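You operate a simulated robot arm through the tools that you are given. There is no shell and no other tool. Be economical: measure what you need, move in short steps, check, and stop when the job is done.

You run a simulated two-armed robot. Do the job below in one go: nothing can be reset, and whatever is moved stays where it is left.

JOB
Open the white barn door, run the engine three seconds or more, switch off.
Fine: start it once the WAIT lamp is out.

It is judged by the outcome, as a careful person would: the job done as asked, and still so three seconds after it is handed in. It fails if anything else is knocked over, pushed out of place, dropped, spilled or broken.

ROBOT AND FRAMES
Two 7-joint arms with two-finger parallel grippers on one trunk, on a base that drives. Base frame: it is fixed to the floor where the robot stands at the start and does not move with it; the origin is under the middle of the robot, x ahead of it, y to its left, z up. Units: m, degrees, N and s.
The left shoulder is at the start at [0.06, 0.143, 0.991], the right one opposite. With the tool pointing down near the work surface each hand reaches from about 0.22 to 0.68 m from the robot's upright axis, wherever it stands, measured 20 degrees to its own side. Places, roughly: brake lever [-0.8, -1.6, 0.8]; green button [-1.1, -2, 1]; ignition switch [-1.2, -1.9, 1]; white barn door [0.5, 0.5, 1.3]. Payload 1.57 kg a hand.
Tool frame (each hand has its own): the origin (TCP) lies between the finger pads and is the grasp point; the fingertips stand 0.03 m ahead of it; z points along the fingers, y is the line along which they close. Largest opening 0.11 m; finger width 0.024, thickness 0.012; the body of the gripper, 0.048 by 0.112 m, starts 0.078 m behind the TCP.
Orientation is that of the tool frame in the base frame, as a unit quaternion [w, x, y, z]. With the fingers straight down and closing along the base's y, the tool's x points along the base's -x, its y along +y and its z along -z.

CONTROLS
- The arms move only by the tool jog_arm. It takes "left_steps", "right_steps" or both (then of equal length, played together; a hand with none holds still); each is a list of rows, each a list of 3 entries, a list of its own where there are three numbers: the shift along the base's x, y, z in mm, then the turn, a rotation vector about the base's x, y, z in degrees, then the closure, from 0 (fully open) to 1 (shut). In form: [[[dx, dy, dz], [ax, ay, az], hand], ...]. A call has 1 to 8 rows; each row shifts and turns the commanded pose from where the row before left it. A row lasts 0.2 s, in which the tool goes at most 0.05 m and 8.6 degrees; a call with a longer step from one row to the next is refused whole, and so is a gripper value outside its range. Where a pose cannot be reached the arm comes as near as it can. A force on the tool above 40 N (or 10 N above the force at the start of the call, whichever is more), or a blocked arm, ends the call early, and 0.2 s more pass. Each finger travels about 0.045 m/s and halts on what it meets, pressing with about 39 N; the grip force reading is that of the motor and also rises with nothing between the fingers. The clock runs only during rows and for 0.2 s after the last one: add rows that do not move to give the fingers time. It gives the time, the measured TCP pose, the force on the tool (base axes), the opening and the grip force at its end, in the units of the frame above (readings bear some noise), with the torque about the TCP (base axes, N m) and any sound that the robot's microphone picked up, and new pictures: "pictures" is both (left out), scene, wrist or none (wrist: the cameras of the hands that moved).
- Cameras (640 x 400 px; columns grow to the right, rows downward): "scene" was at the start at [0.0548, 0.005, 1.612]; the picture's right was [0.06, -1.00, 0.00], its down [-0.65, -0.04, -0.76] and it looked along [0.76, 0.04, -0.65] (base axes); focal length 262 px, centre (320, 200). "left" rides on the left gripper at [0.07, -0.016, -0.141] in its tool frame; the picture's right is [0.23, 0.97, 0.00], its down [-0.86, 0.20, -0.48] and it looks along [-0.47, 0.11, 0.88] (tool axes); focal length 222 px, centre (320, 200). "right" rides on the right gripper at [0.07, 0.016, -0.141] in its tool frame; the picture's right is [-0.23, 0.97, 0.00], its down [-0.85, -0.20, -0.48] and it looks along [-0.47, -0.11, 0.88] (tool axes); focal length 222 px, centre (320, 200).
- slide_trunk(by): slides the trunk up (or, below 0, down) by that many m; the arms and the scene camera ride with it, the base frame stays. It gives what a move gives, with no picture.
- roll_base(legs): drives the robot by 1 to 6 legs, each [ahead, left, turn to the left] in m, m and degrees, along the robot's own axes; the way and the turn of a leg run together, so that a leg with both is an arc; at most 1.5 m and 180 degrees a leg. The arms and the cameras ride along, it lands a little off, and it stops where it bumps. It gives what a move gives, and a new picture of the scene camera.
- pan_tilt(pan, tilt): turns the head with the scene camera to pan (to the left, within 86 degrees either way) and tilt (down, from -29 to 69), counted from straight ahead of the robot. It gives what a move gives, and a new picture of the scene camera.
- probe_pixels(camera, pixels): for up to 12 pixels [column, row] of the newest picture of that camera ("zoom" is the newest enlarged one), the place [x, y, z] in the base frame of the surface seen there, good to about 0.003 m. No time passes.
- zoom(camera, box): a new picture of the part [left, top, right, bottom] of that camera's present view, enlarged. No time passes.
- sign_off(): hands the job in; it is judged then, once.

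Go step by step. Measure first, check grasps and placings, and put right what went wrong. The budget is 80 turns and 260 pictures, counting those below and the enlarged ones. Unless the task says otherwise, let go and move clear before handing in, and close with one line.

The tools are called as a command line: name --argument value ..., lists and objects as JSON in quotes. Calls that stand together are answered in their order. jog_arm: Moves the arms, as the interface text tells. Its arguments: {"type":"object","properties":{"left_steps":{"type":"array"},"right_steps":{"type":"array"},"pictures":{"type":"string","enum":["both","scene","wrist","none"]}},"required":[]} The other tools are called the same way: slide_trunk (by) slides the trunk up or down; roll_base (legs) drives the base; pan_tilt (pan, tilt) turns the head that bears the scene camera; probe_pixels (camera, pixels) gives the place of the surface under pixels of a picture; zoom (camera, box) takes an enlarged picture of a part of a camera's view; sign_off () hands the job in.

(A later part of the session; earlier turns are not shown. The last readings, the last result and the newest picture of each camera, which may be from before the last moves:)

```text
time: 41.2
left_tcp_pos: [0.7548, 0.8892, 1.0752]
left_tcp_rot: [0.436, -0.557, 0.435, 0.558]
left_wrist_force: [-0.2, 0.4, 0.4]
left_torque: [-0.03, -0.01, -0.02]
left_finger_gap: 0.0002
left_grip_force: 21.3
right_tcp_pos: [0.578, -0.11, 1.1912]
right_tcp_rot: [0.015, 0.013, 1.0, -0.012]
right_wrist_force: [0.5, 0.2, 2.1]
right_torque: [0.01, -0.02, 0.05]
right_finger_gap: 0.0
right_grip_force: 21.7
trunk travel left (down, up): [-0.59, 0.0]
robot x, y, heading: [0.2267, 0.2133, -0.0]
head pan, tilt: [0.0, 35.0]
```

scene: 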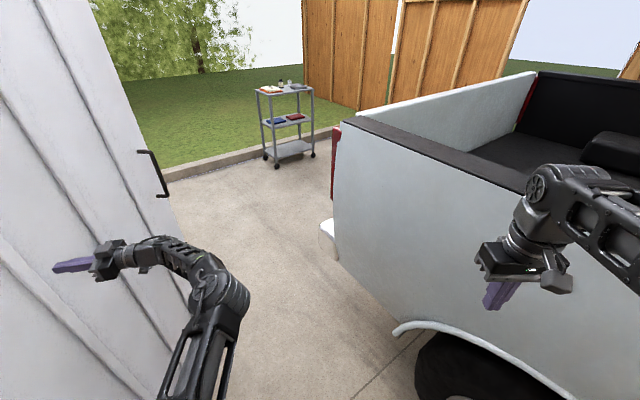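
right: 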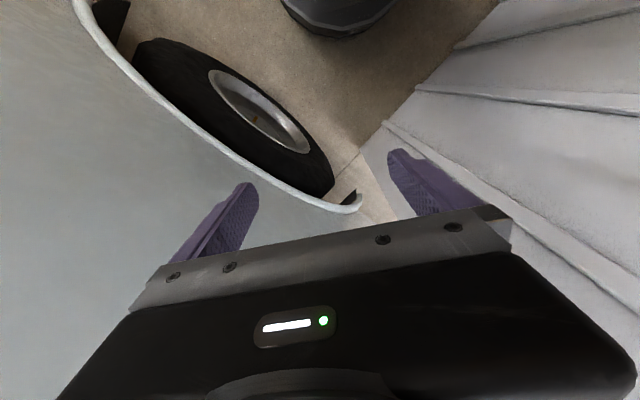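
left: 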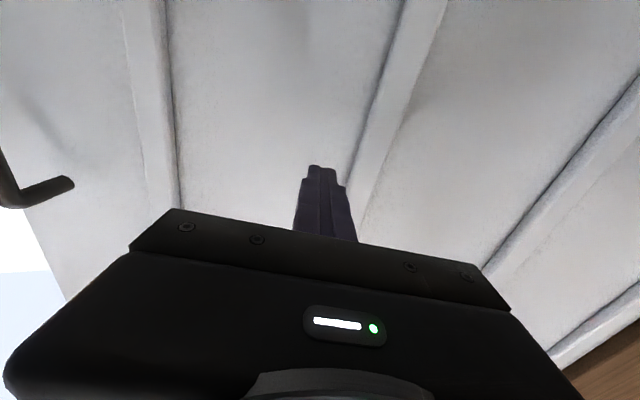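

The door swings freely and is wide open. I'll roll the base left a bit with the hand out to push it further, then measure.

roll_base --legs '[[0.04, 0.08, 0], [0.04, 0.08, 0], [0.02, 0.06, 0]]'

pan_tilt --pan 40 --tilt 20

probe_pixels --camera "scene" --pixels '[[200, 100], [250, 100], [300, 100], [330, 60], [360, 120], [180, 200], [100, 100], [20, 100]]'

```text
time: 43.0
left_tcp_pos: [0.821, 1.0197, 1.0737]
left_tcp_rot: [0.433, -0.559, 0.432, 0.56]
left_wrist_force: [1.2, -0.1, 0.2]
left_torque: [0.01, 0.02, -0.01]
left_finger_gap: 0.0
left_grip_force: 21.2
right_tcp_pos: [0.6473, 0.0228, 1.1903]
right_tcp_rot: [0.015, 0.013, 1.0, -0.011]
right_wrist_force: [0.3, 0.4, 0.6]
right_torque: [0.0, -0.02, 0.02]
right_finger_gap: 0.0001
right_grip_force: 20.9
trunk travel left (down, up): [-0.59, 0.0]
robot x, y, heading: [0.2948, 0.3483, -0.4]
head pan, tilt: [0.0, 35.0]
stopped in leg 2: the force on the tool passed its limit at 65 N (the readings are from after the stop); the commanded pose is now the measured one
```

scene: 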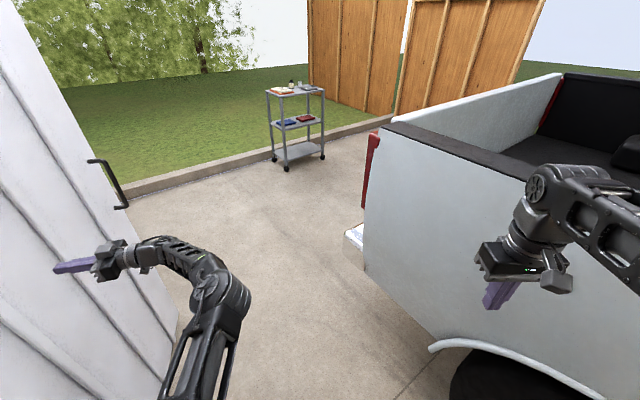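

```text
time: 44.0
left_tcp_pos: [0.822, 1.0163, 1.0759]
left_tcp_rot: [0.435, -0.557, 0.432, 0.56]
left_wrist_force: [0.0, 0.7, 0.2]
left_torque: [-0.02, 0.0, 0.02]
left_finger_gap: 0.0
left_grip_force: 20.8
right_tcp_pos: [0.6457, 0.0219, 1.1919]
right_tcp_rot: [0.016, 0.014, 1.0, -0.011]
right_wrist_force: [-0.5, -0.1, -0.1]
right_torque: [-0.04, -0.01, 0.0]
right_finger_gap: 0.0
right_grip_force: 21.1
trunk travel left (down, up): [-0.59, 0.0]
robot x, y, heading: [0.2909, 0.3516, -0.1]
head pan, tilt: [40.0, 20.0]
```

scene: 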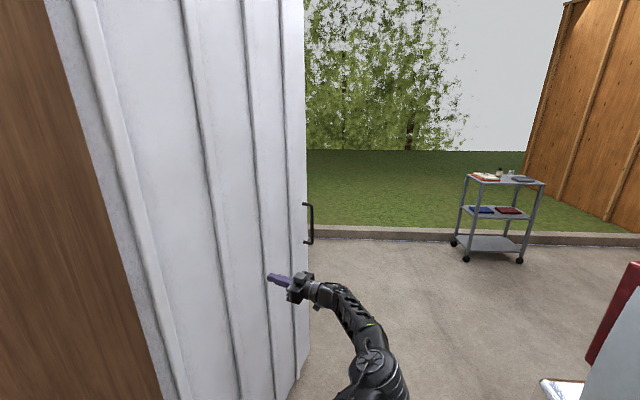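

```text
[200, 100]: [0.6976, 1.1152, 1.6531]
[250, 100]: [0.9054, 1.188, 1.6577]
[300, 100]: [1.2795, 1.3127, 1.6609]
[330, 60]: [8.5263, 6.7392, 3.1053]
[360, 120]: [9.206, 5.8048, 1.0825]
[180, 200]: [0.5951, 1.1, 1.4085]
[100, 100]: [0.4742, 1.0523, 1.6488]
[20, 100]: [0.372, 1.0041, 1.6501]
```

The door is at about 73°. I'll push it a bit further with the arm toward 85°.

jog_arm --left_steps '[[[-15, 15, 0], [0, 0, 2], 1], [[-15, 25, 0], [0, 0, 2], 1], [[-20, 30, 0], [0, 0, 2], 1], [[-20, 30, 0], [0, 0, 2], 1], [[-20, 30, 0], [0, 0, 2], 1], [[-20, 30, 0], [0, 0, 2], 1], [[-10, 20, 0], [0, 0, 2], 1]]' --pictures "scene"

probe_pixels --camera "scene" --pixels '[[200, 100], [230, 100], [260, 100], [270, 60], [100, 100]]'

```text
time: 45.6
left_tcp_pos: [0.6998, 1.1984, 1.0761]
left_tcp_rot: [0.362, -0.607, 0.36, 0.609]
left_wrist_force: [0.2, -1.0, -0.3]
left_torque: [0.0, 0.03, 0.0]
left_finger_gap: 0.0
left_grip_force: 21.0
right_tcp_pos: [0.647, 0.0225, 1.192]
right_tcp_rot: [0.016, 0.012, 1.0, -0.012]
right_wrist_force: [-1.2, -0.3, -0.5]
right_torque: [0.01, 0.0, -0.03]
right_finger_gap: 0.0001
right_grip_force: 21.4
trunk travel left (down, up): [-0.59, 0.0]
robot x, y, heading: [0.2919, 0.3454, -0.1]
head pan, tilt: [40.0, 20.0]
```

scene: 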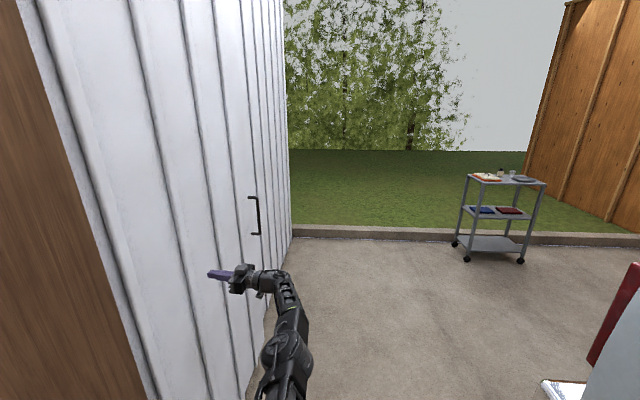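

```text
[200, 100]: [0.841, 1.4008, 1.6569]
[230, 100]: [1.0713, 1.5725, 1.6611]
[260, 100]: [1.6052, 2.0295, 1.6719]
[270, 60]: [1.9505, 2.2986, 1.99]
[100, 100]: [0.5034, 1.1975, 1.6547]
```

The door is now at about 87°, flat along the outer wall: open. I'll fold the left arm back in front of the robot.

jog_arm --left_steps '[[[0, -30, 0], [0, 0, -8.4], 1], [[0, -45, 0], [0, 0, -8.4], 1], [[5, -48, 0], [0, 0, -8.4], 1], [[5, -48, 0], [0, 0, -8.4], 1], [[5, -48, 0], [0, 0, -8.4], 1], [[5, -48, 0], [0, 0, -8.4], 1], [[0, -48, 0], [0, 0, -8.4], 1], [[0, -48, 0], [0, 0, -8.4], 1]]' --pictures "none"

jog_arm --left_steps '[[[0, -48, 0], [0, 0, -8.4], 1], [[0, -48, 0], [0, 0, -8.4], 1], [[0, -48, 0], [0, 0, -8.4], 1], [[0, -48, 0], [0, 0, -8.4], 1], [[0, -40, 0], [0, 0, -8.4], 1], [[0, -40, 0], [0, 0, -8.4], 1], [[0, -30, 0], [0, 0, 0], 1]]' --pictures "none"

pan_tilt --pan -86 --tilt 30

probe_pixels --camera "scene" --pixels '[[100, 330], [200, 300], [300, 250], [360, 230], [420, 250], [480, 280], [520, 250], [560, 200], [600, 170], [630, 250], [450, 350], [550, 350]]'

```text
time: 47.5
left_tcp_pos: [0.7284, 0.8364, 1.0734]
left_tcp_rot: [0.639, -0.305, 0.635, 0.307]
left_wrist_force: [-0.2, 0.2, 0.1]
left_torque: [0.0, 0.02, 0.02]
left_finger_gap: 0.0
left_grip_force: 20.8
left hand out of reach, approached as far as the arm can: row 8
right_tcp_pos: [0.6452, 0.0207, 1.191]
right_tcp_rot: [0.015, 0.012, 1.0, -0.01]
right_wrist_force: [-0.1, -1.0, -0.4]
right_torque: [0.0, -0.02, -0.01]
right_finger_gap: 0.0
right_grip_force: 21.2
trunk travel left (down, up): [-0.59, 0.0]
robot x, y, heading: [0.2902, 0.35, -0.3]
head pan, tilt: [40.0, 20.0]
```

```text
time: 49.0
left_tcp_pos: [0.8249, 0.562, 1.032]
left_tcp_rot: [0.709, -0.005, 0.705, 0.005]
left_wrist_force: [0.7, -1.0, 0.5]
left_torque: [0.04, 0.03, 0.01]
left_finger_gap: 0.0002
left_grip_force: 21.8
left hand out of reach, approached as far as the arm can: row 1, 2, 3, 4, 5, 6, 7
right_tcp_pos: [0.6457, 0.0202, 1.1915]
right_tcp_rot: [0.016, 0.013, 1.0, -0.011]
right_wrist_force: [-0.6, 0.3, -0.2]
right_torque: [-0.02, -0.01, -0.01]
right_finger_gap: 0.0001
right_grip_force: 20.7
trunk travel left (down, up): [-0.59, 0.0]
robot x, y, heading: [0.2921, 0.3482, -0.2]
head pan, tilt: [40.0, 20.0]
```

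```text
time: 51.1
left_tcp_pos: [0.8255, 0.562, 1.0316]
left_tcp_rot: [0.709, -0.006, 0.705, 0.005]
left_wrist_force: [-0.5, 0.5, -0.1]
left_torque: [0.0, 0.04, 0.02]
left_finger_gap: 0.0
left_grip_force: 21.3
right_tcp_pos: [0.6459, 0.0212, 1.1913]
right_tcp_rot: [0.016, 0.013, 1.0, -0.011]
right_wrist_force: [0.4, 0.0, 0.4]
right_torque: [-0.02, 0.01, -0.02]
right_finger_gap: 0.0
right_grip_force: 21.5
trunk travel left (down, up): [-0.59, 0.0]
robot x, y, heading: [0.2947, 0.348, 0.0]
head pan, tilt: [-85.9, 30.0]
```

scene: 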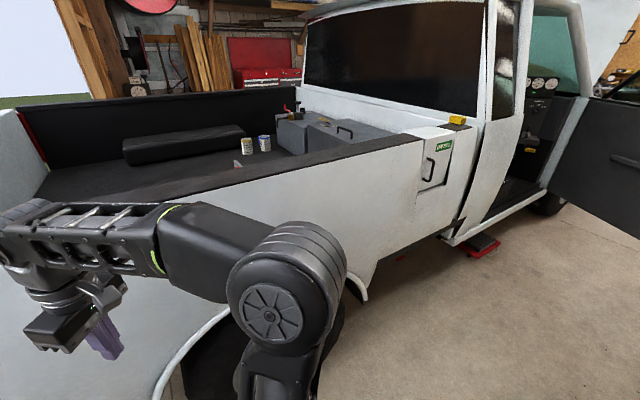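

```text
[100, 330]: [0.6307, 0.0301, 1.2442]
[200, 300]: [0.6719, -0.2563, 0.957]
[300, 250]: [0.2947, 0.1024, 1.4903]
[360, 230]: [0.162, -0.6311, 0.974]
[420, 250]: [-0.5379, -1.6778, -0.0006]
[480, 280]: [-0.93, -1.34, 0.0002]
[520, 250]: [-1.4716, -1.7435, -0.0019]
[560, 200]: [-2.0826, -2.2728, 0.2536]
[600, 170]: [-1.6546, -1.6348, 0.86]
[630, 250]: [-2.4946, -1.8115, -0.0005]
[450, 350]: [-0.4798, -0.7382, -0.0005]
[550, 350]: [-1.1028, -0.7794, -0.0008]
```

The truck side is at s≈0.61 and the driver's door stands open near (-1.65,-1.63). I'll back out of the doorway into the open garage floor and turn right for a look.

roll_base --legs '[[-0.5, -0.35, 0], [-0.25, 0, 0], [0, 0, -60]]'

pan_tilt --pan -70 --tilt 30

pan_tilt --pan -25 --tilt 25

```text
time: 58.6
left_tcp_pos: [-0.0025, -0.3512, 1.0331]
left_tcp_rot: [0.615, 0.35, 0.612, -0.352]
left_wrist_force: [-0.2, -0.9, 0.2]
left_torque: [-0.03, -0.03, 0.0]
left_finger_gap: 0.0
left_grip_force: 21.3
right_tcp_pos: [-0.5619, -0.4612, 1.1925]
right_tcp_rot: [0.007, 0.515, 0.857, -0.017]
right_wrist_force: [0.5, -0.7, 0.7]
right_torque: [0.01, 0.0, 0.01]
right_finger_gap: 0.0003
right_grip_force: 21.6
trunk travel left (down, up): [-0.59, 0.0]
robot x, y, heading: [-0.4486, 0.0083, -60.6]
head pan, tilt: [-85.9, 30.0]
```

scene: 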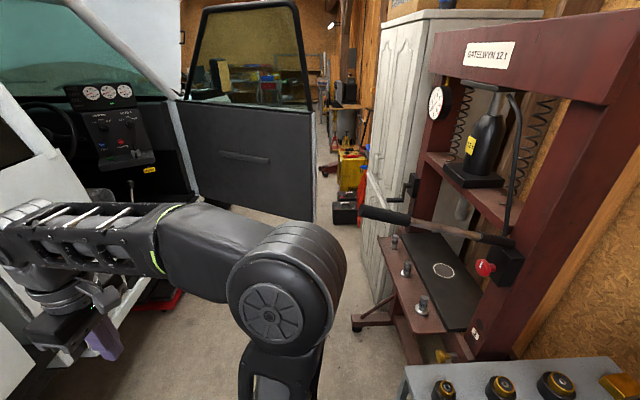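

```text
time: 59.4
left_tcp_pos: [-0.0018, -0.3525, 1.0315]
left_tcp_rot: [0.615, 0.35, 0.613, -0.352]
left_wrist_force: [-0.2, 0.1, -0.3]
left_torque: [-0.02, -0.01, 0.0]
left_finger_gap: 0.0003
left_grip_force: 21.5
right_tcp_pos: [-0.562, -0.4619, 1.1925]
right_tcp_rot: [0.009, 0.514, 0.858, -0.017]
right_wrist_force: [0.9, 0.1, 0.4]
right_torque: [-0.01, -0.04, -0.01]
right_finger_gap: 0.0
right_grip_force: 20.8
trunk travel left (down, up): [-0.59, 0.0]
robot x, y, heading: [-0.453, 0.0056, -60.8]
head pan, tilt: [-70.0, 30.0]
```

scene: 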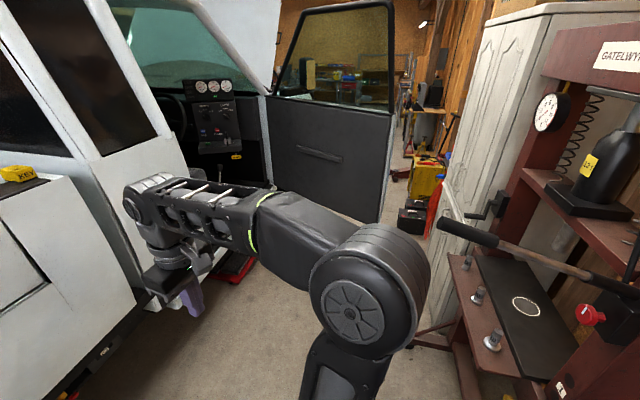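

```text
time: 60.5
left_tcp_pos: [-0.0021, -0.3506, 1.0323]
left_tcp_rot: [0.615, 0.35, 0.613, -0.352]
left_wrist_force: [-0.9, 0.6, 0.4]
left_torque: [-0.01, -0.03, 0.02]
left_finger_gap: 0.0002
left_grip_force: 21.1
right_tcp_pos: [-0.5627, -0.4615, 1.1905]
right_tcp_rot: [0.008, 0.514, 0.858, -0.017]
right_wrist_force: [0.2, -0.8, 0.1]
right_torque: [-0.01, -0.02, 0.01]
right_finger_gap: 0.0
right_grip_force: 21.7
trunk travel left (down, up): [-0.59, 0.0]
robot x, y, heading: [-0.4489, 0.0094, -60.8]
head pan, tilt: [-25.0, 25.0]
```

scene: 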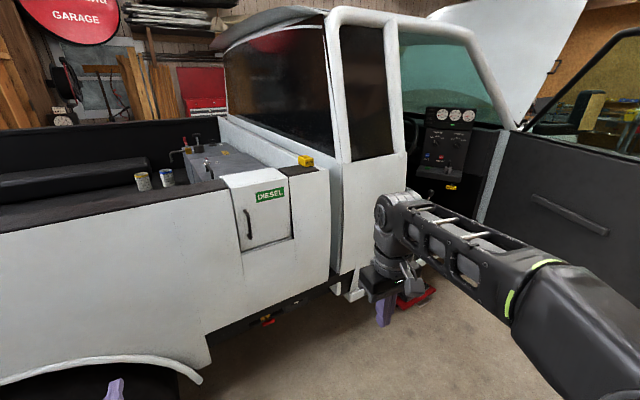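

The dash panel shows at (447,140), and a yellow box that reads "KEY" sits on the truck rail at (305,160). I'll zoom in on both.

zoom --camera "scene" --box '[400, 90, 500, 215]'

zoom --camera "scene" --box '[220, 130, 340, 260]'

probe_pixels --camera "scene" --pixels '[[305, 158], [447, 140], [430, 155], [460, 155], [450, 187], [398, 185], [500, 180], [630, 200], [600, 290], [420, 240], [340, 270]]'

```text
3.20 times, centred on (450, 152) of scene
```

zoom: 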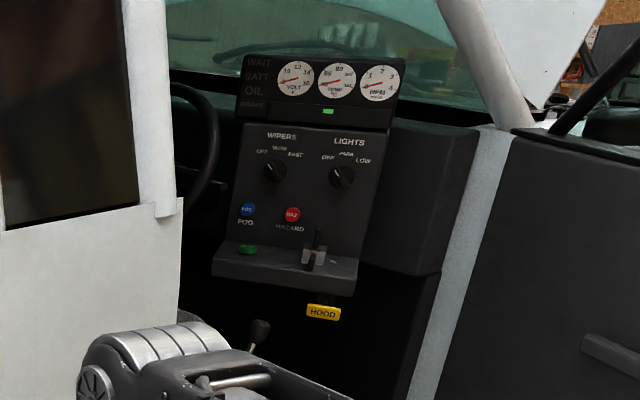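

```text
3.08 times, centred on (280, 195) of scene
```

zoom: 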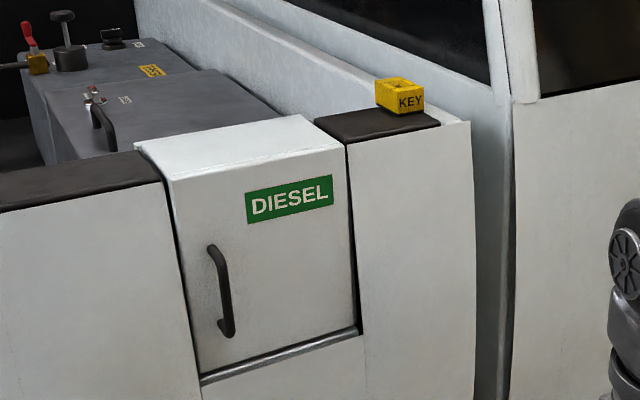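

```text
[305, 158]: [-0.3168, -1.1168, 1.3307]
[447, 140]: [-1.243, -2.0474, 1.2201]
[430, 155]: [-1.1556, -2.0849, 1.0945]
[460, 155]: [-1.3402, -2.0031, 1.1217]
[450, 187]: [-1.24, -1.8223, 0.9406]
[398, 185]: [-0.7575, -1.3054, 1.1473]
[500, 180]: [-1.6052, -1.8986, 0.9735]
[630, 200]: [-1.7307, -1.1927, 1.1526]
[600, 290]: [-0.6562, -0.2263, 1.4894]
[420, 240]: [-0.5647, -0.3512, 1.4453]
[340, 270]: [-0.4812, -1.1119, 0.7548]
```

The dash has WAIT/BATT/OIL/BRAKE lamps, a green button on a small ledge, and a lever-like switch beside it. Before driving alongside, I'll probe the obstacles (press, open cab door, floor items).

pan_tilt --pan -86 --tilt 30

probe_pixels --camera "scene" --pixels '[[310, 200], [185, 150], [250, 180], [315, 215], [365, 212], [500, 238], [420, 360], [355, 325], [385, 255], [340, 215], [170, 300], [150, 360]]'

```text
time: 61.8
left_tcp_pos: [-0.0016, -0.3512, 1.0315]
left_tcp_rot: [0.615, 0.351, 0.612, -0.353]
left_wrist_force: [0.6, 1.2, 0.7]
left_torque: [0.0, -0.02, -0.03]
left_finger_gap: 0.0
left_grip_force: 21.0
right_tcp_pos: [-0.5612, -0.463, 1.1919]
right_tcp_rot: [0.009, 0.515, 0.857, -0.016]
right_wrist_force: [0.1, -0.9, -0.4]
right_torque: [-0.01, 0.02, 0.02]
right_finger_gap: 0.0
right_grip_force: 21.5
trunk travel left (down, up): [-0.59, 0.0]
robot x, y, heading: [-0.4498, 0.0089, -60.6]
head pan, tilt: [-85.9, 30.0]
```

scene: 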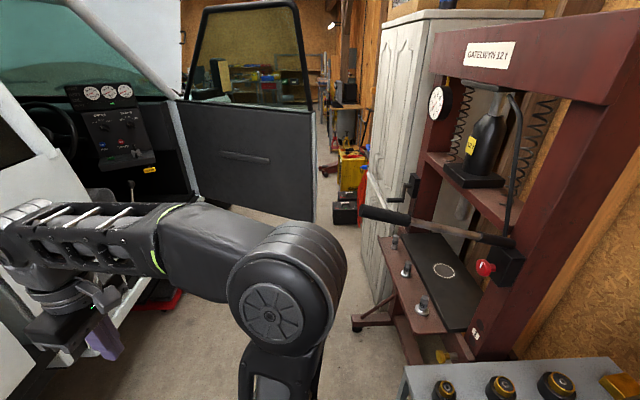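

```text
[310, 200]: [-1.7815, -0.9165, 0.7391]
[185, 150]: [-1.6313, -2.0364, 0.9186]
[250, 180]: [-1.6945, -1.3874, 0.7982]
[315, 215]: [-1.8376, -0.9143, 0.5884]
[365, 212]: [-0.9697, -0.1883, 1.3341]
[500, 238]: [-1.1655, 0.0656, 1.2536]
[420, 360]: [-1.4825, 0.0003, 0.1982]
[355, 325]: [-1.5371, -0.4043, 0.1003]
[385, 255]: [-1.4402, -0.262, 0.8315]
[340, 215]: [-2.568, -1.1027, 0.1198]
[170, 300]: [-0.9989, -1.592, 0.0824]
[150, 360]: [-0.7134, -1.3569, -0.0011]
```

The press lever end (s≈-0.42) and truck side (s≈0.61) leave a 1 m corridor. I'll shift a little, turn to face along the truck (-144°), and go forward down the middle.

roll_base --legs '[[0.157, 0.119, 0], [0, 0, -83.2], [0.5, 0.15, 0]]'

pan_tilt --pan 20 --tilt 35

```text
time: 69.6
left_tcp_pos: [-0.8876, -0.9677, 1.032]
left_tcp_rot: [-0.224, -0.67, -0.224, 0.672]
left_wrist_force: [0.4, -0.6, -0.5]
left_torque: [0.0, -0.02, 0.04]
left_finger_gap: 0.0
left_grip_force: 21.2
right_tcp_pos: [-1.0605, -0.4251, 1.1916]
right_tcp_rot: [-0.006, 0.955, 0.297, -0.019]
right_wrist_force: [-0.8, -0.1, 0.2]
right_torque: [0.01, -0.04, -0.01]
right_finger_gap: 0.0
right_grip_force: 21.3
trunk travel left (down, up): [-0.59, 0.0]
robot x, y, heading: [-0.582, -0.4825, -144.4]
head pan, tilt: [-85.9, 30.0]
```

scene: 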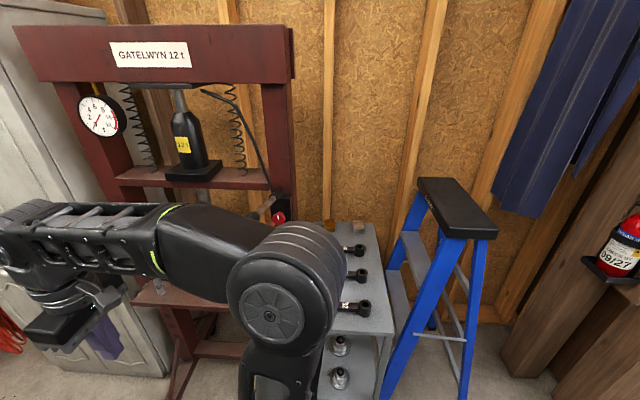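

```text
time: 71.4
left_tcp_pos: [-0.8865, -0.9673, 1.0314]
left_tcp_rot: [-0.225, -0.668, -0.225, 0.672]
left_wrist_force: [-0.4, -0.1, 0.4]
left_torque: [-0.03, -0.01, 0.02]
left_finger_gap: 0.0
left_grip_force: 21.3
right_tcp_pos: [-1.0617, -0.425, 1.1916]
right_tcp_rot: [-0.006, 0.955, 0.297, -0.018]
right_wrist_force: [-0.4, -0.1, 0.6]
right_torque: [0.0, 0.04, 0.01]
right_finger_gap: 0.0
right_grip_force: 21.7
trunk travel left (down, up): [-0.59, 0.0]
robot x, y, heading: [-0.5824, -0.4824, -143.9]
head pan, tilt: [20.0, 35.0]
```

scene: 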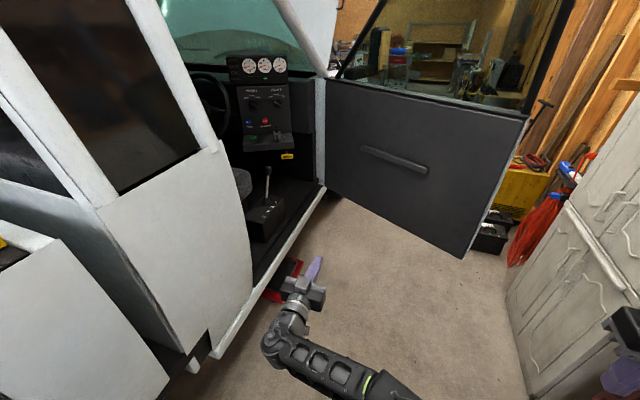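

A good view: the dash is at (263,95), the brake lever with its box at (265,205), and the opening's B-pillar edge at (240,240). I'll zoom and probe.

zoom --camera "scene" --box '[215, 40, 335, 250]'

zoom --camera "scene" --box '[222, 45, 302, 165]'

probe_pixels --camera "scene" --pixels '[[252, 138], [267, 137], [268, 172], [266, 195], [268, 212], [240, 240], [215, 150], [255, 110], [244, 67], [288, 156], [270, 290], [463, 255]]'

```text
1.90 times, centred on (275, 145) of scene
```

zoom: 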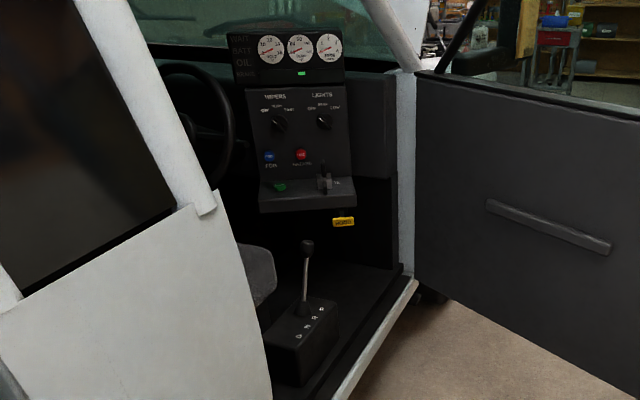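

```text
3.33 times, centred on (262, 105) of scene
```

zoom: 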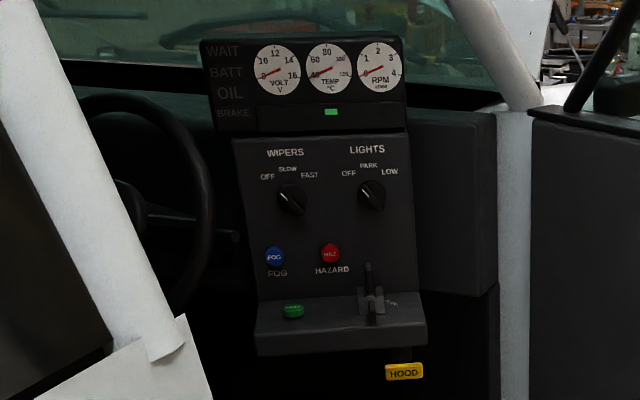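

```text
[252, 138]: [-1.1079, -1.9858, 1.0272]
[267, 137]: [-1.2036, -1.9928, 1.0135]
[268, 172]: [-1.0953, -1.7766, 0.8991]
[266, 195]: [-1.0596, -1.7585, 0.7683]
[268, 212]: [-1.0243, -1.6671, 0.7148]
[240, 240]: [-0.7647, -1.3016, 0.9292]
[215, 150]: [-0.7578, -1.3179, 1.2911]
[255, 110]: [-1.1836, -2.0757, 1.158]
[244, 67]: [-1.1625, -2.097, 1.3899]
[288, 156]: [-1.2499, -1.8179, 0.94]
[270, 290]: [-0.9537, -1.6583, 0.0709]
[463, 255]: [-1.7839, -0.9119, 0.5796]
```

The gear lever box with letters is at (268,212); the actual brake lever must be hidden behind the B-pillar. I'll go forward 0.6 m for a closer look.

roll_base --legs '[[0.6, 0.15, 0]]'

pan_tilt --pan 40 --tilt 35

pan_tilt --pan 75 --tilt 40

```text
time: 74.9
left_tcp_pos: [-1.2824, -1.4437, 1.032]
left_tcp_rot: [-0.227, -0.668, -0.226, 0.672]
left_wrist_force: [1.0, -0.2, 0.7]
left_torque: [0.02, -0.01, -0.02]
left_finger_gap: 0.0
left_grip_force: 21.3
right_tcp_pos: [-1.4582, -0.9011, 1.1913]
right_tcp_rot: [-0.005, 0.954, 0.3, -0.017]
right_wrist_force: [-1.0, -0.2, -0.5]
right_torque: [0.0, -0.04, -0.03]
right_finger_gap: 0.0
right_grip_force: 20.8
trunk travel left (down, up): [-0.59, 0.0]
robot x, y, heading: [-0.9796, -0.9538, -143.9]
head pan, tilt: [20.0, 35.0]
```

scene: 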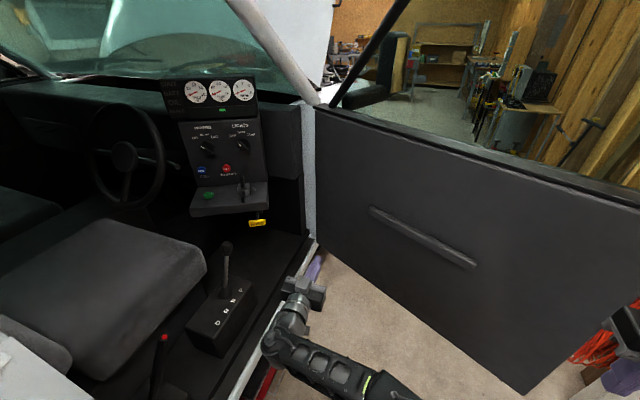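

```text
time: 75.7
left_tcp_pos: [-1.2815, -1.444, 1.0321]
left_tcp_rot: [-0.225, -0.669, -0.225, 0.672]
left_wrist_force: [0.2, -0.6, 0.0]
left_torque: [0.01, 0.0, -0.02]
left_finger_gap: 0.0
left_grip_force: 21.5
right_tcp_pos: [-1.4573, -0.9016, 1.1929]
right_tcp_rot: [-0.005, 0.954, 0.299, -0.018]
right_wrist_force: [0.3, 0.5, 0.7]
right_torque: [-0.02, -0.03, 0.0]
right_finger_gap: 0.0
right_grip_force: 20.9
trunk travel left (down, up): [-0.59, 0.0]
robot x, y, heading: [-0.9796, -0.9542, -143.7]
head pan, tilt: [40.0, 35.0]
```

scene: 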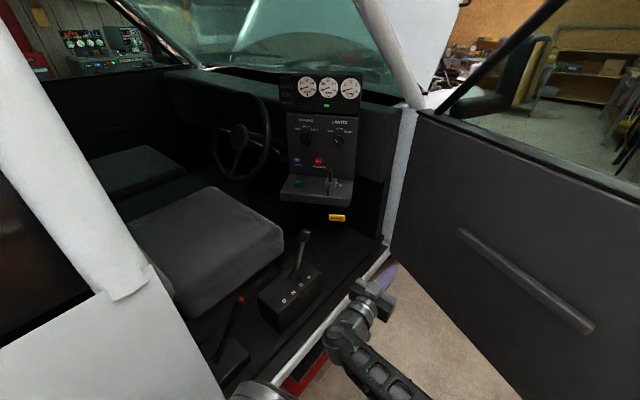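

```text
time: 76.7
left_tcp_pos: [-1.282, -1.4445, 1.0312]
left_tcp_rot: [-0.226, -0.668, -0.226, 0.672]
left_wrist_force: [0.4, 0.0, -0.3]
left_torque: [0.0, -0.01, -0.03]
left_finger_gap: 0.0
left_grip_force: 21.6
right_tcp_pos: [-1.4582, -0.901, 1.1923]
right_tcp_rot: [-0.005, 0.954, 0.299, -0.018]
right_wrist_force: [0.2, -0.3, 0.2]
right_torque: [0.02, -0.01, -0.02]
right_finger_gap: 0.0
right_grip_force: 21.2
trunk travel left (down, up): [-0.59, 0.0]
robot x, y, heading: [-0.9755, -0.9581, -144.1]
head pan, tilt: [75.0, 40.0]
```

scene: 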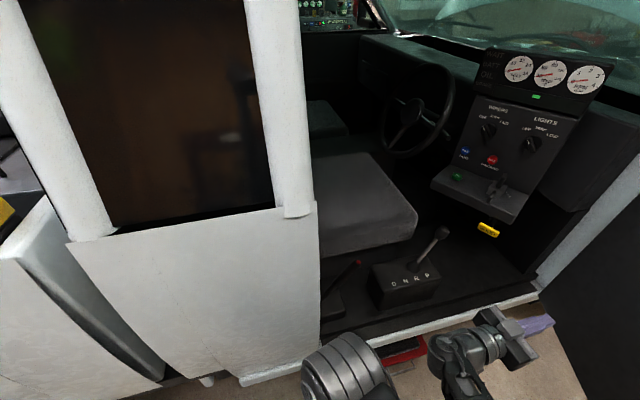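

The gear selector (D N R P) is at (408,275) and the handbrake with its red tip at (358,263). I'll zoom and probe these and the switch.

pan_tilt --pan 45 --tilt 35

zoom --camera "scene" --box '[160, 210, 320, 390]'

zoom --camera "scene" --box '[240, 65, 360, 235]'

```text
time: 77.7
left_tcp_pos: [-1.2818, -1.4433, 1.033]
left_tcp_rot: [-0.226, -0.668, -0.226, 0.672]
left_wrist_force: [-1.4, 0.5, 0.0]
left_torque: [-0.02, 0.01, 0.02]
left_finger_gap: 0.0
left_grip_force: 20.8
right_tcp_pos: [-1.4582, -0.9008, 1.1917]
right_tcp_rot: [-0.006, 0.954, 0.3, -0.018]
right_wrist_force: [0.1, 0.9, 0.8]
right_torque: [0.02, 0.02, 0.01]
right_finger_gap: 0.0003
right_grip_force: 21.2
trunk travel left (down, up): [-0.59, 0.0]
robot x, y, heading: [-0.9763, -0.9561, -143.9]
head pan, tilt: [45.0, 35.0]
```

scene: 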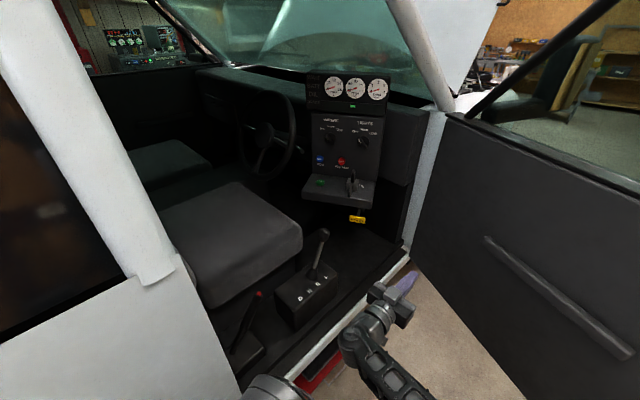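

```text
2.22 times, centred on (240, 300) of scene
```

zoom: 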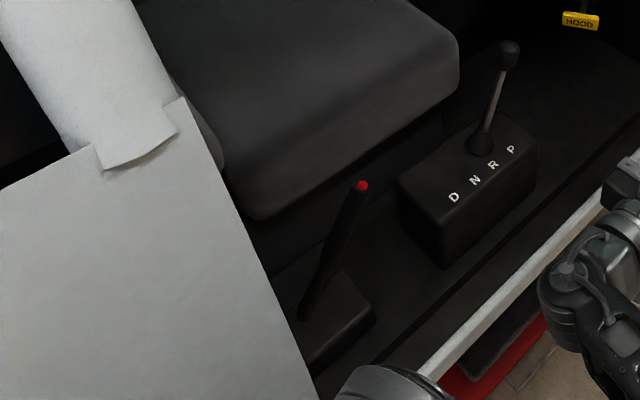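

```text
2.35 times, centred on (300, 150) of scene
```

zoom: 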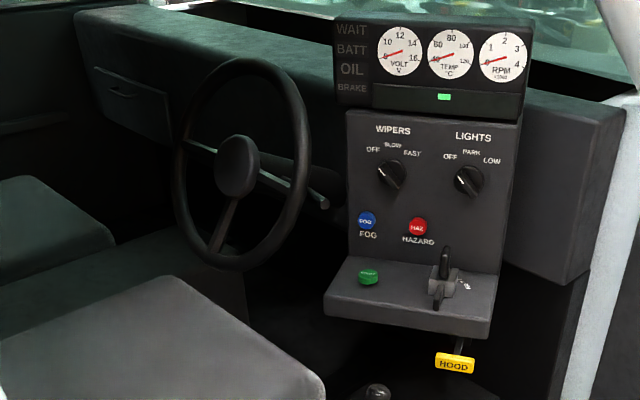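

The handbrake appears pulled up; the gear lever sits near P or R. I'll zoom tighter on the gear slot, the switch and the display.

zoom --camera "scene" --box '[265, 220, 345, 335]'

zoom --camera "scene" --box '[300, 150, 380, 230]'

zoom --camera "scene" --box '[300, 70, 400, 120]'

probe_pixels --camera "scene" --pixels '[[320, 183], [350, 180], [350, 192], [353, 170], [323, 235], [312, 275], [308, 296], [324, 280], [258, 294], [240, 340], [357, 219], [345, 200]]'

```text
3.48 times, centred on (305, 278) of scene
```

zoom: 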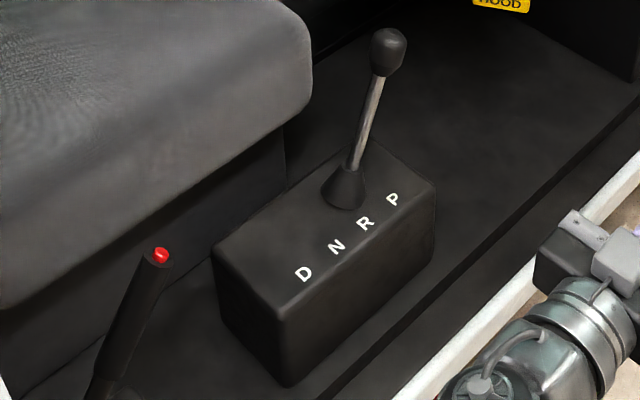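

```text
5.00 times, centred on (340, 190) of scene
```

zoom: 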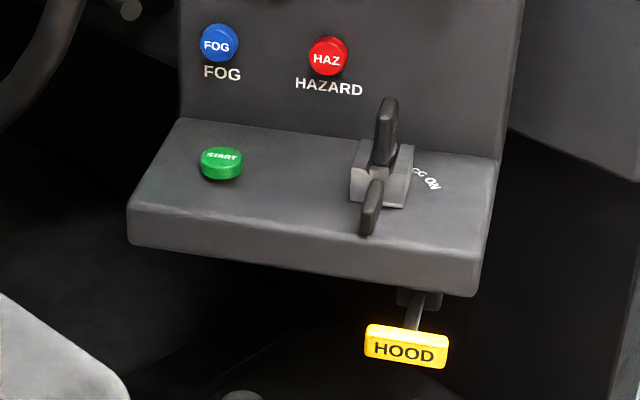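

```text
6.40 times, centred on (350, 95) of scene
```

zoom: 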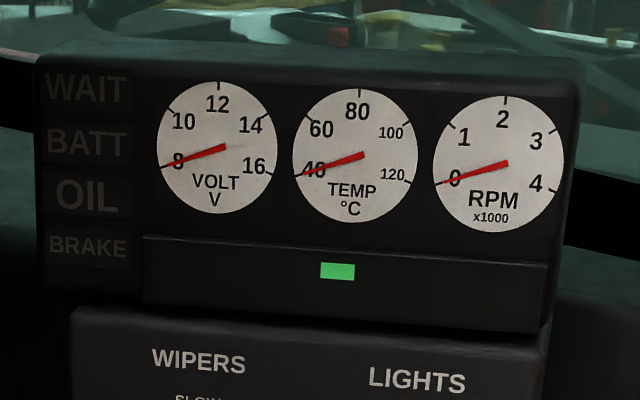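

```text
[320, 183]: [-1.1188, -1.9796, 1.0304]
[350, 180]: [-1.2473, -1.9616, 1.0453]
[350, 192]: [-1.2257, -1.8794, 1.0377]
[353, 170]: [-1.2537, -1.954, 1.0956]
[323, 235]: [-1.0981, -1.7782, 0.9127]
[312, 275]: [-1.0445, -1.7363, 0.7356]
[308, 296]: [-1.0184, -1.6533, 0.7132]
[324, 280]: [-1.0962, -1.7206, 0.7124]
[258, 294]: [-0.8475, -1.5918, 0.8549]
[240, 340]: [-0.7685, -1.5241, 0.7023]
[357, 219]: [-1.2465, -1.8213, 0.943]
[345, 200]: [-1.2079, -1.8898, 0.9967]
```

The switch is a blade-like rotary handle on the ledge at about (-1.235,-1.92,1.07), with the "…ACC ON" arc to its right, and the START button is at (-1.119,-1.98,1.03). I need to stand closer, so I'll check the base clearance to the sill.

pan_tilt --pan 60 --tilt 69

probe_pixels --camera "scene" --pixels '[[320, 380], [350, 300], [250, 350], [450, 350], [400, 380], [300, 200], [320, 150], [400, 200], [500, 250], [200, 250], [250, 120], [450, 130]]'

```text
time: 78.7
left_tcp_pos: [-1.283, -1.444, 1.0314]
left_tcp_rot: [-0.226, -0.669, -0.225, 0.672]
left_wrist_force: [-0.1, 0.4, -0.3]
left_torque: [0.01, 0.01, -0.02]
left_finger_gap: 0.0
left_grip_force: 21.6
right_tcp_pos: [-1.4578, -0.9022, 1.191]
right_tcp_rot: [-0.005, 0.954, 0.301, -0.017]
right_wrist_force: [-0.5, -0.4, -0.3]
right_torque: [-0.03, 0.01, -0.01]
right_finger_gap: 0.0001
right_grip_force: 20.9
trunk travel left (down, up): [-0.59, 0.0]
robot x, y, heading: [-0.9769, -0.9562, -143.6]
head pan, tilt: [60.0, 68.8]
```

scene: 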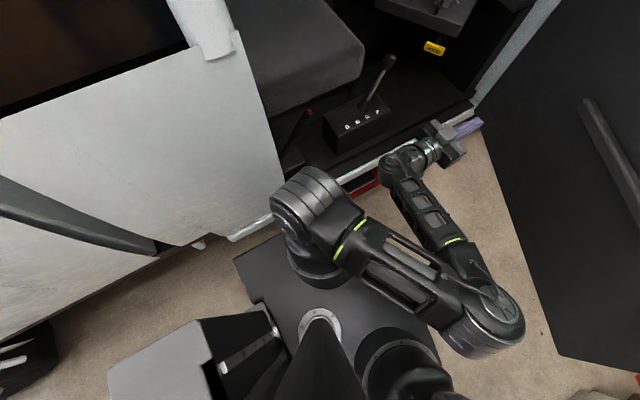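

```text
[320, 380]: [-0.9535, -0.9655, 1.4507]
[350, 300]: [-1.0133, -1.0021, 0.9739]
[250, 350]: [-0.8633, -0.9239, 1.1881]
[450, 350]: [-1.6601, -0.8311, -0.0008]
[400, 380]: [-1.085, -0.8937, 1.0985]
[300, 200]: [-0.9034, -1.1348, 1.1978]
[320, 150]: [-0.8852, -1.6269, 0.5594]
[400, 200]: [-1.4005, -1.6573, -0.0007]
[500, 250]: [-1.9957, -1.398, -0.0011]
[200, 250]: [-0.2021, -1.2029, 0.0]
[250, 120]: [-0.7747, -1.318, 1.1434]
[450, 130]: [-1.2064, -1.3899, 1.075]
```

I'll measure the base plate edges against the sill before moving.

probe_pixels --camera "scene" --pixels '[[238, 265], [262, 245], [245, 285], [270, 235], [436, 358], [230, 240], [280, 225], [370, 185], [110, 380], [190, 330]]'

```text
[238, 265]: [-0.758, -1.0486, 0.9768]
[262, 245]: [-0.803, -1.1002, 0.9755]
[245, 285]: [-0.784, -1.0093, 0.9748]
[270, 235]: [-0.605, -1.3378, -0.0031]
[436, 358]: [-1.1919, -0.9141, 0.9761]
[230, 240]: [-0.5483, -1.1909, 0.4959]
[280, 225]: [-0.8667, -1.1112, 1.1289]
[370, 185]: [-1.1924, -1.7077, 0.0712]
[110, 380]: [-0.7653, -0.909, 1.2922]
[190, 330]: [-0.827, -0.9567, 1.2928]
```

The trunk plate extends about 0.24 m, leaving room. I'll tuck the right hand back 100 mm, then step to n≈-1.6 and turn 25° left toward the dash.

jog_arm --right_steps '[[[40, 30, 0], [0, 0, 0], 1], [[40, 30, 0], [0, 0, 0], 1]]' --pictures "none"

roll_base --legs '[[0.25, 0.1, 0], [0, 0, 25]]'

pan_tilt --pan 20 --tilt 35

```text
time: 79.2
left_tcp_pos: [-1.2817, -1.4437, 1.0316]
left_tcp_rot: [-0.226, -0.668, -0.225, 0.672]
left_wrist_force: [-0.6, -0.1, -0.3]
left_torque: [0.01, -0.02, 0.0]
left_finger_gap: 0.0
left_grip_force: 21.5
right_tcp_pos: [-1.3851, -0.8421, 1.1837]
right_tcp_rot: [-0.005, 0.954, 0.3, -0.019]
right_wrist_force: [-0.1, -0.6, 0.7]
right_torque: [-0.03, -0.02, -0.03]
right_finger_gap: 0.0002
right_grip_force: 21.2
right hand out of reach, approached as far as the arm can: row 2
trunk travel left (down, up): [-0.59, 0.0]
robot x, y, heading: [-0.9766, -0.9572, -143.9]
head pan, tilt: [60.0, 68.8]
```

```text
time: 82.4
left_tcp_pos: [-1.189, -1.752, 1.032]
left_tcp_rot: [-0.366, -0.604, -0.364, 0.607]
left_wrist_force: [-0.2, 0.0, -0.2]
left_torque: [-0.01, 0.04, 0.05]
left_finger_gap: 0.0002
left_grip_force: 21.3
right_tcp_pos: [-1.5372, -1.2496, 1.183]
right_tcp_rot: [-0.001, 0.867, 0.498, -0.019]
right_wrist_force: [0.9, -0.2, 0.4]
right_torque: [0.0, 0.03, -0.02]
right_finger_gap: 0.0
right_grip_force: 20.8
trunk travel left (down, up): [-0.59, 0.0]
robot x, y, heading: [-1.1169, -1.1822, -118.9]
head pan, tilt: [60.0, 68.8]
```

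scene: 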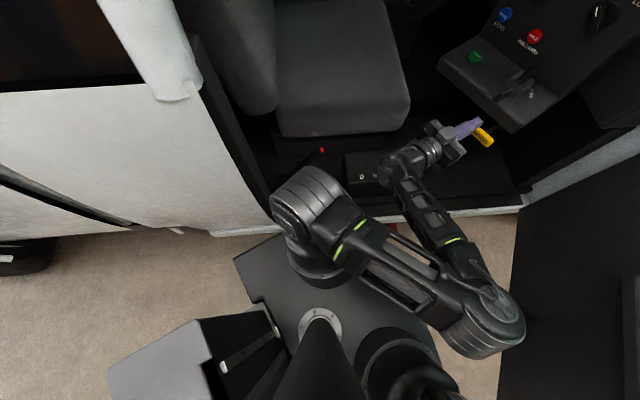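

```text
time: 83.5
left_tcp_pos: [-1.189, -1.7521, 1.0321]
left_tcp_rot: [-0.367, -0.603, -0.365, 0.607]
left_wrist_force: [-0.1, -0.5, 0.0]
left_torque: [0.02, 0.0, -0.03]
left_finger_gap: 0.0001
left_grip_force: 20.9
right_tcp_pos: [-1.5385, -1.2496, 1.1834]
right_tcp_rot: [-0.001, 0.866, 0.499, -0.019]
right_wrist_force: [0.6, 0.0, 0.4]
right_torque: [-0.01, -0.02, 0.05]
right_finger_gap: 0.0
right_grip_force: 20.9
trunk travel left (down, up): [-0.59, 0.0]
robot x, y, heading: [-1.1194, -1.1823, -118.8]
head pan, tilt: [20.0, 35.0]
```

scene: 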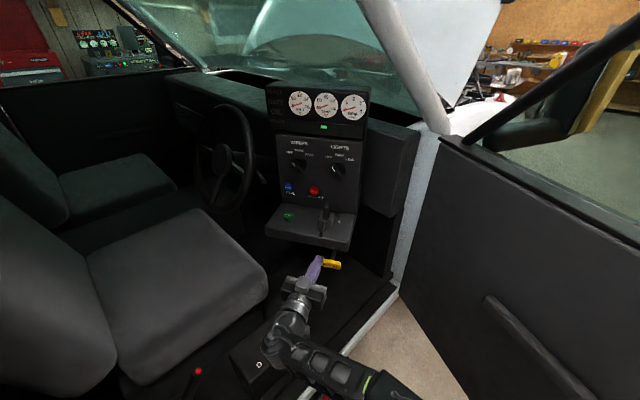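

The hand is now just in front of the switch. I'll zoom on it, then raise the hand and pitch the fingers down 45° for a wrist view.

zoom --camera "scene" --box '[265, 180, 365, 250]'

jog_arm --left_steps '[[[10, 20, 30], [0, 0, 0], 0.8], [[0, 0, 35], [4.1, -7.4, 0], 0.5], [[0, 0, 30], [4.1, -7.4, 0], 0.5], [[0, 0, 30], [4.1, -7.4, 0], 0.5], [[0, 0, 15], [4.1, -7.4, 0], 0.5], [[0, 0, 10], [4.1, -7.4, 0], 0.5]]' --pictures "both"

```text
5.71 times, centred on (315, 215) of scene
```

zoom: 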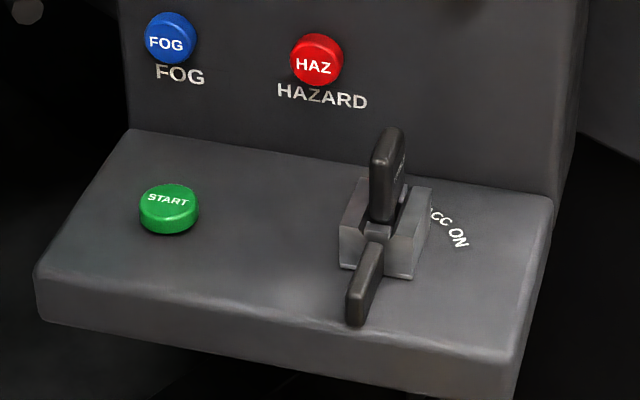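

```text
time: 84.9
left_tcp_pos: [-1.1979, -1.7733, 1.1682]
left_tcp_rot: [0.351, 0.817, 0.332, -0.313]
left_wrist_force: [0.3, 0.1, 0.0]
left_torque: [-0.02, 0.01, 0.02]
left_finger_gap: 0.055
left_grip_force: 0.0
left hand out of reach, approached as far as the arm can: row 1, 2
right_tcp_pos: [-1.5378, -1.2498, 1.1825]
right_tcp_rot: [-0.002, 0.866, 0.499, -0.019]
right_wrist_force: [0.3, -0.9, -0.3]
right_torque: [-0.01, 0.02, 0.0]
right_finger_gap: 0.0001
right_grip_force: 22.1
trunk travel left (down, up): [-0.59, 0.0]
robot x, y, heading: [-1.1207, -1.1842, -118.9]
head pan, tilt: [20.0, 35.0]
```

scene: 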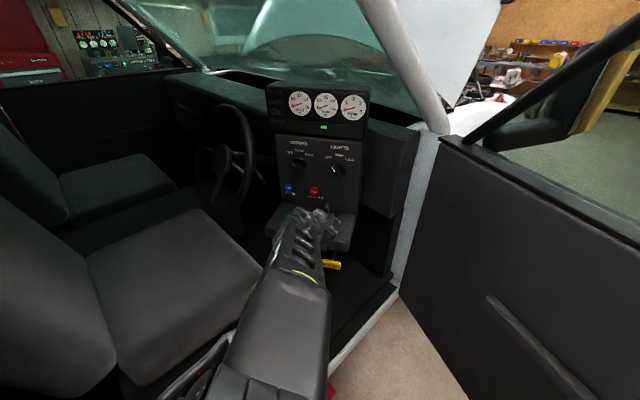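
left: 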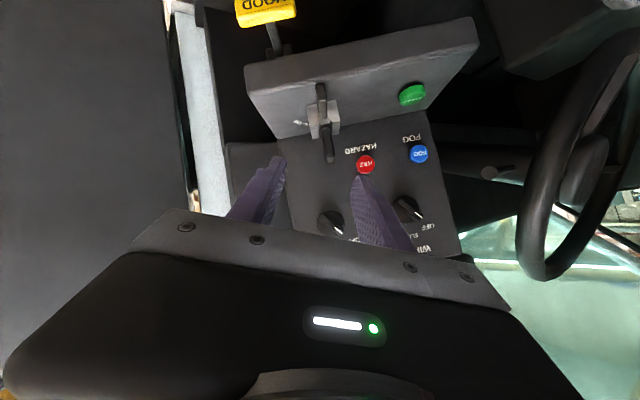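

The wrist view shows the bar-shaped handle from (322,85) to (328,160) through a hub at (323,120). I'll zoom and probe it.

zoom --camera "left" --box '[260, 60, 400, 180]'

probe_pixels --camera "left" --pixels '[[321, 86], [322, 98], [323, 112], [325, 125], [327, 140], [329, 158], [312, 120], [335, 118], [300, 122], [345, 100], [412, 94], [370, 130]]'

```text
3.33 times, centred on (330, 120) of left
```

zoom: 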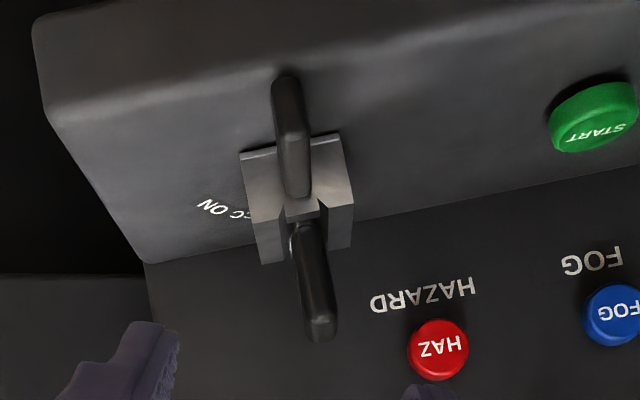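

```text
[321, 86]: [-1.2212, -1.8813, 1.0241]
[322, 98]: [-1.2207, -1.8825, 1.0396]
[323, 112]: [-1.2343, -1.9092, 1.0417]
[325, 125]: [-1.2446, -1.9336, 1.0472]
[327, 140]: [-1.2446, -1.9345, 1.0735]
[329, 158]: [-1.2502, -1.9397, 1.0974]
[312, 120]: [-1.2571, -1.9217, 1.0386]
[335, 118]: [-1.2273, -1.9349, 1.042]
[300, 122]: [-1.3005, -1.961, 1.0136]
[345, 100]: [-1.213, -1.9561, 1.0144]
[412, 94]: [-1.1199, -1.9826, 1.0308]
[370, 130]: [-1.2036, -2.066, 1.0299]
```

The dash faces my hand squarely (lateral axis about (-0.9,0.44)). I'll probe the label positions to get the turn angle.

probe_pixels --camera "zoom" --pixels '[[203, 203], [212, 212], [235, 215], [247, 215], [285, 90], [295, 180], [300, 210], [310, 230], [320, 330], [240, 155], [340, 140], [350, 205]]'

zoom --camera "left" --box '[285, 75, 355, 165]'

```text
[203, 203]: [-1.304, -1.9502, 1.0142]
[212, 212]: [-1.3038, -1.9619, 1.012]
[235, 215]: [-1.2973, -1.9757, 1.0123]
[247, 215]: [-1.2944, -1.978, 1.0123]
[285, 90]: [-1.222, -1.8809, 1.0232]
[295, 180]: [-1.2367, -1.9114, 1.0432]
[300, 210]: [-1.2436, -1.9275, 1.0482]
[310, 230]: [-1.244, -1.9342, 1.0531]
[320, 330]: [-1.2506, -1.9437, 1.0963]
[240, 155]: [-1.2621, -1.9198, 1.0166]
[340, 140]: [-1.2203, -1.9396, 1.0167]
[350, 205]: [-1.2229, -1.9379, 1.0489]
```

```text
4.44 times, centred on (320, 120) of left
```

zoom: 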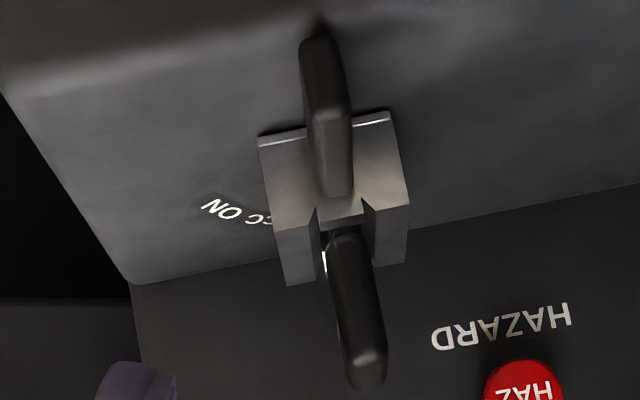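

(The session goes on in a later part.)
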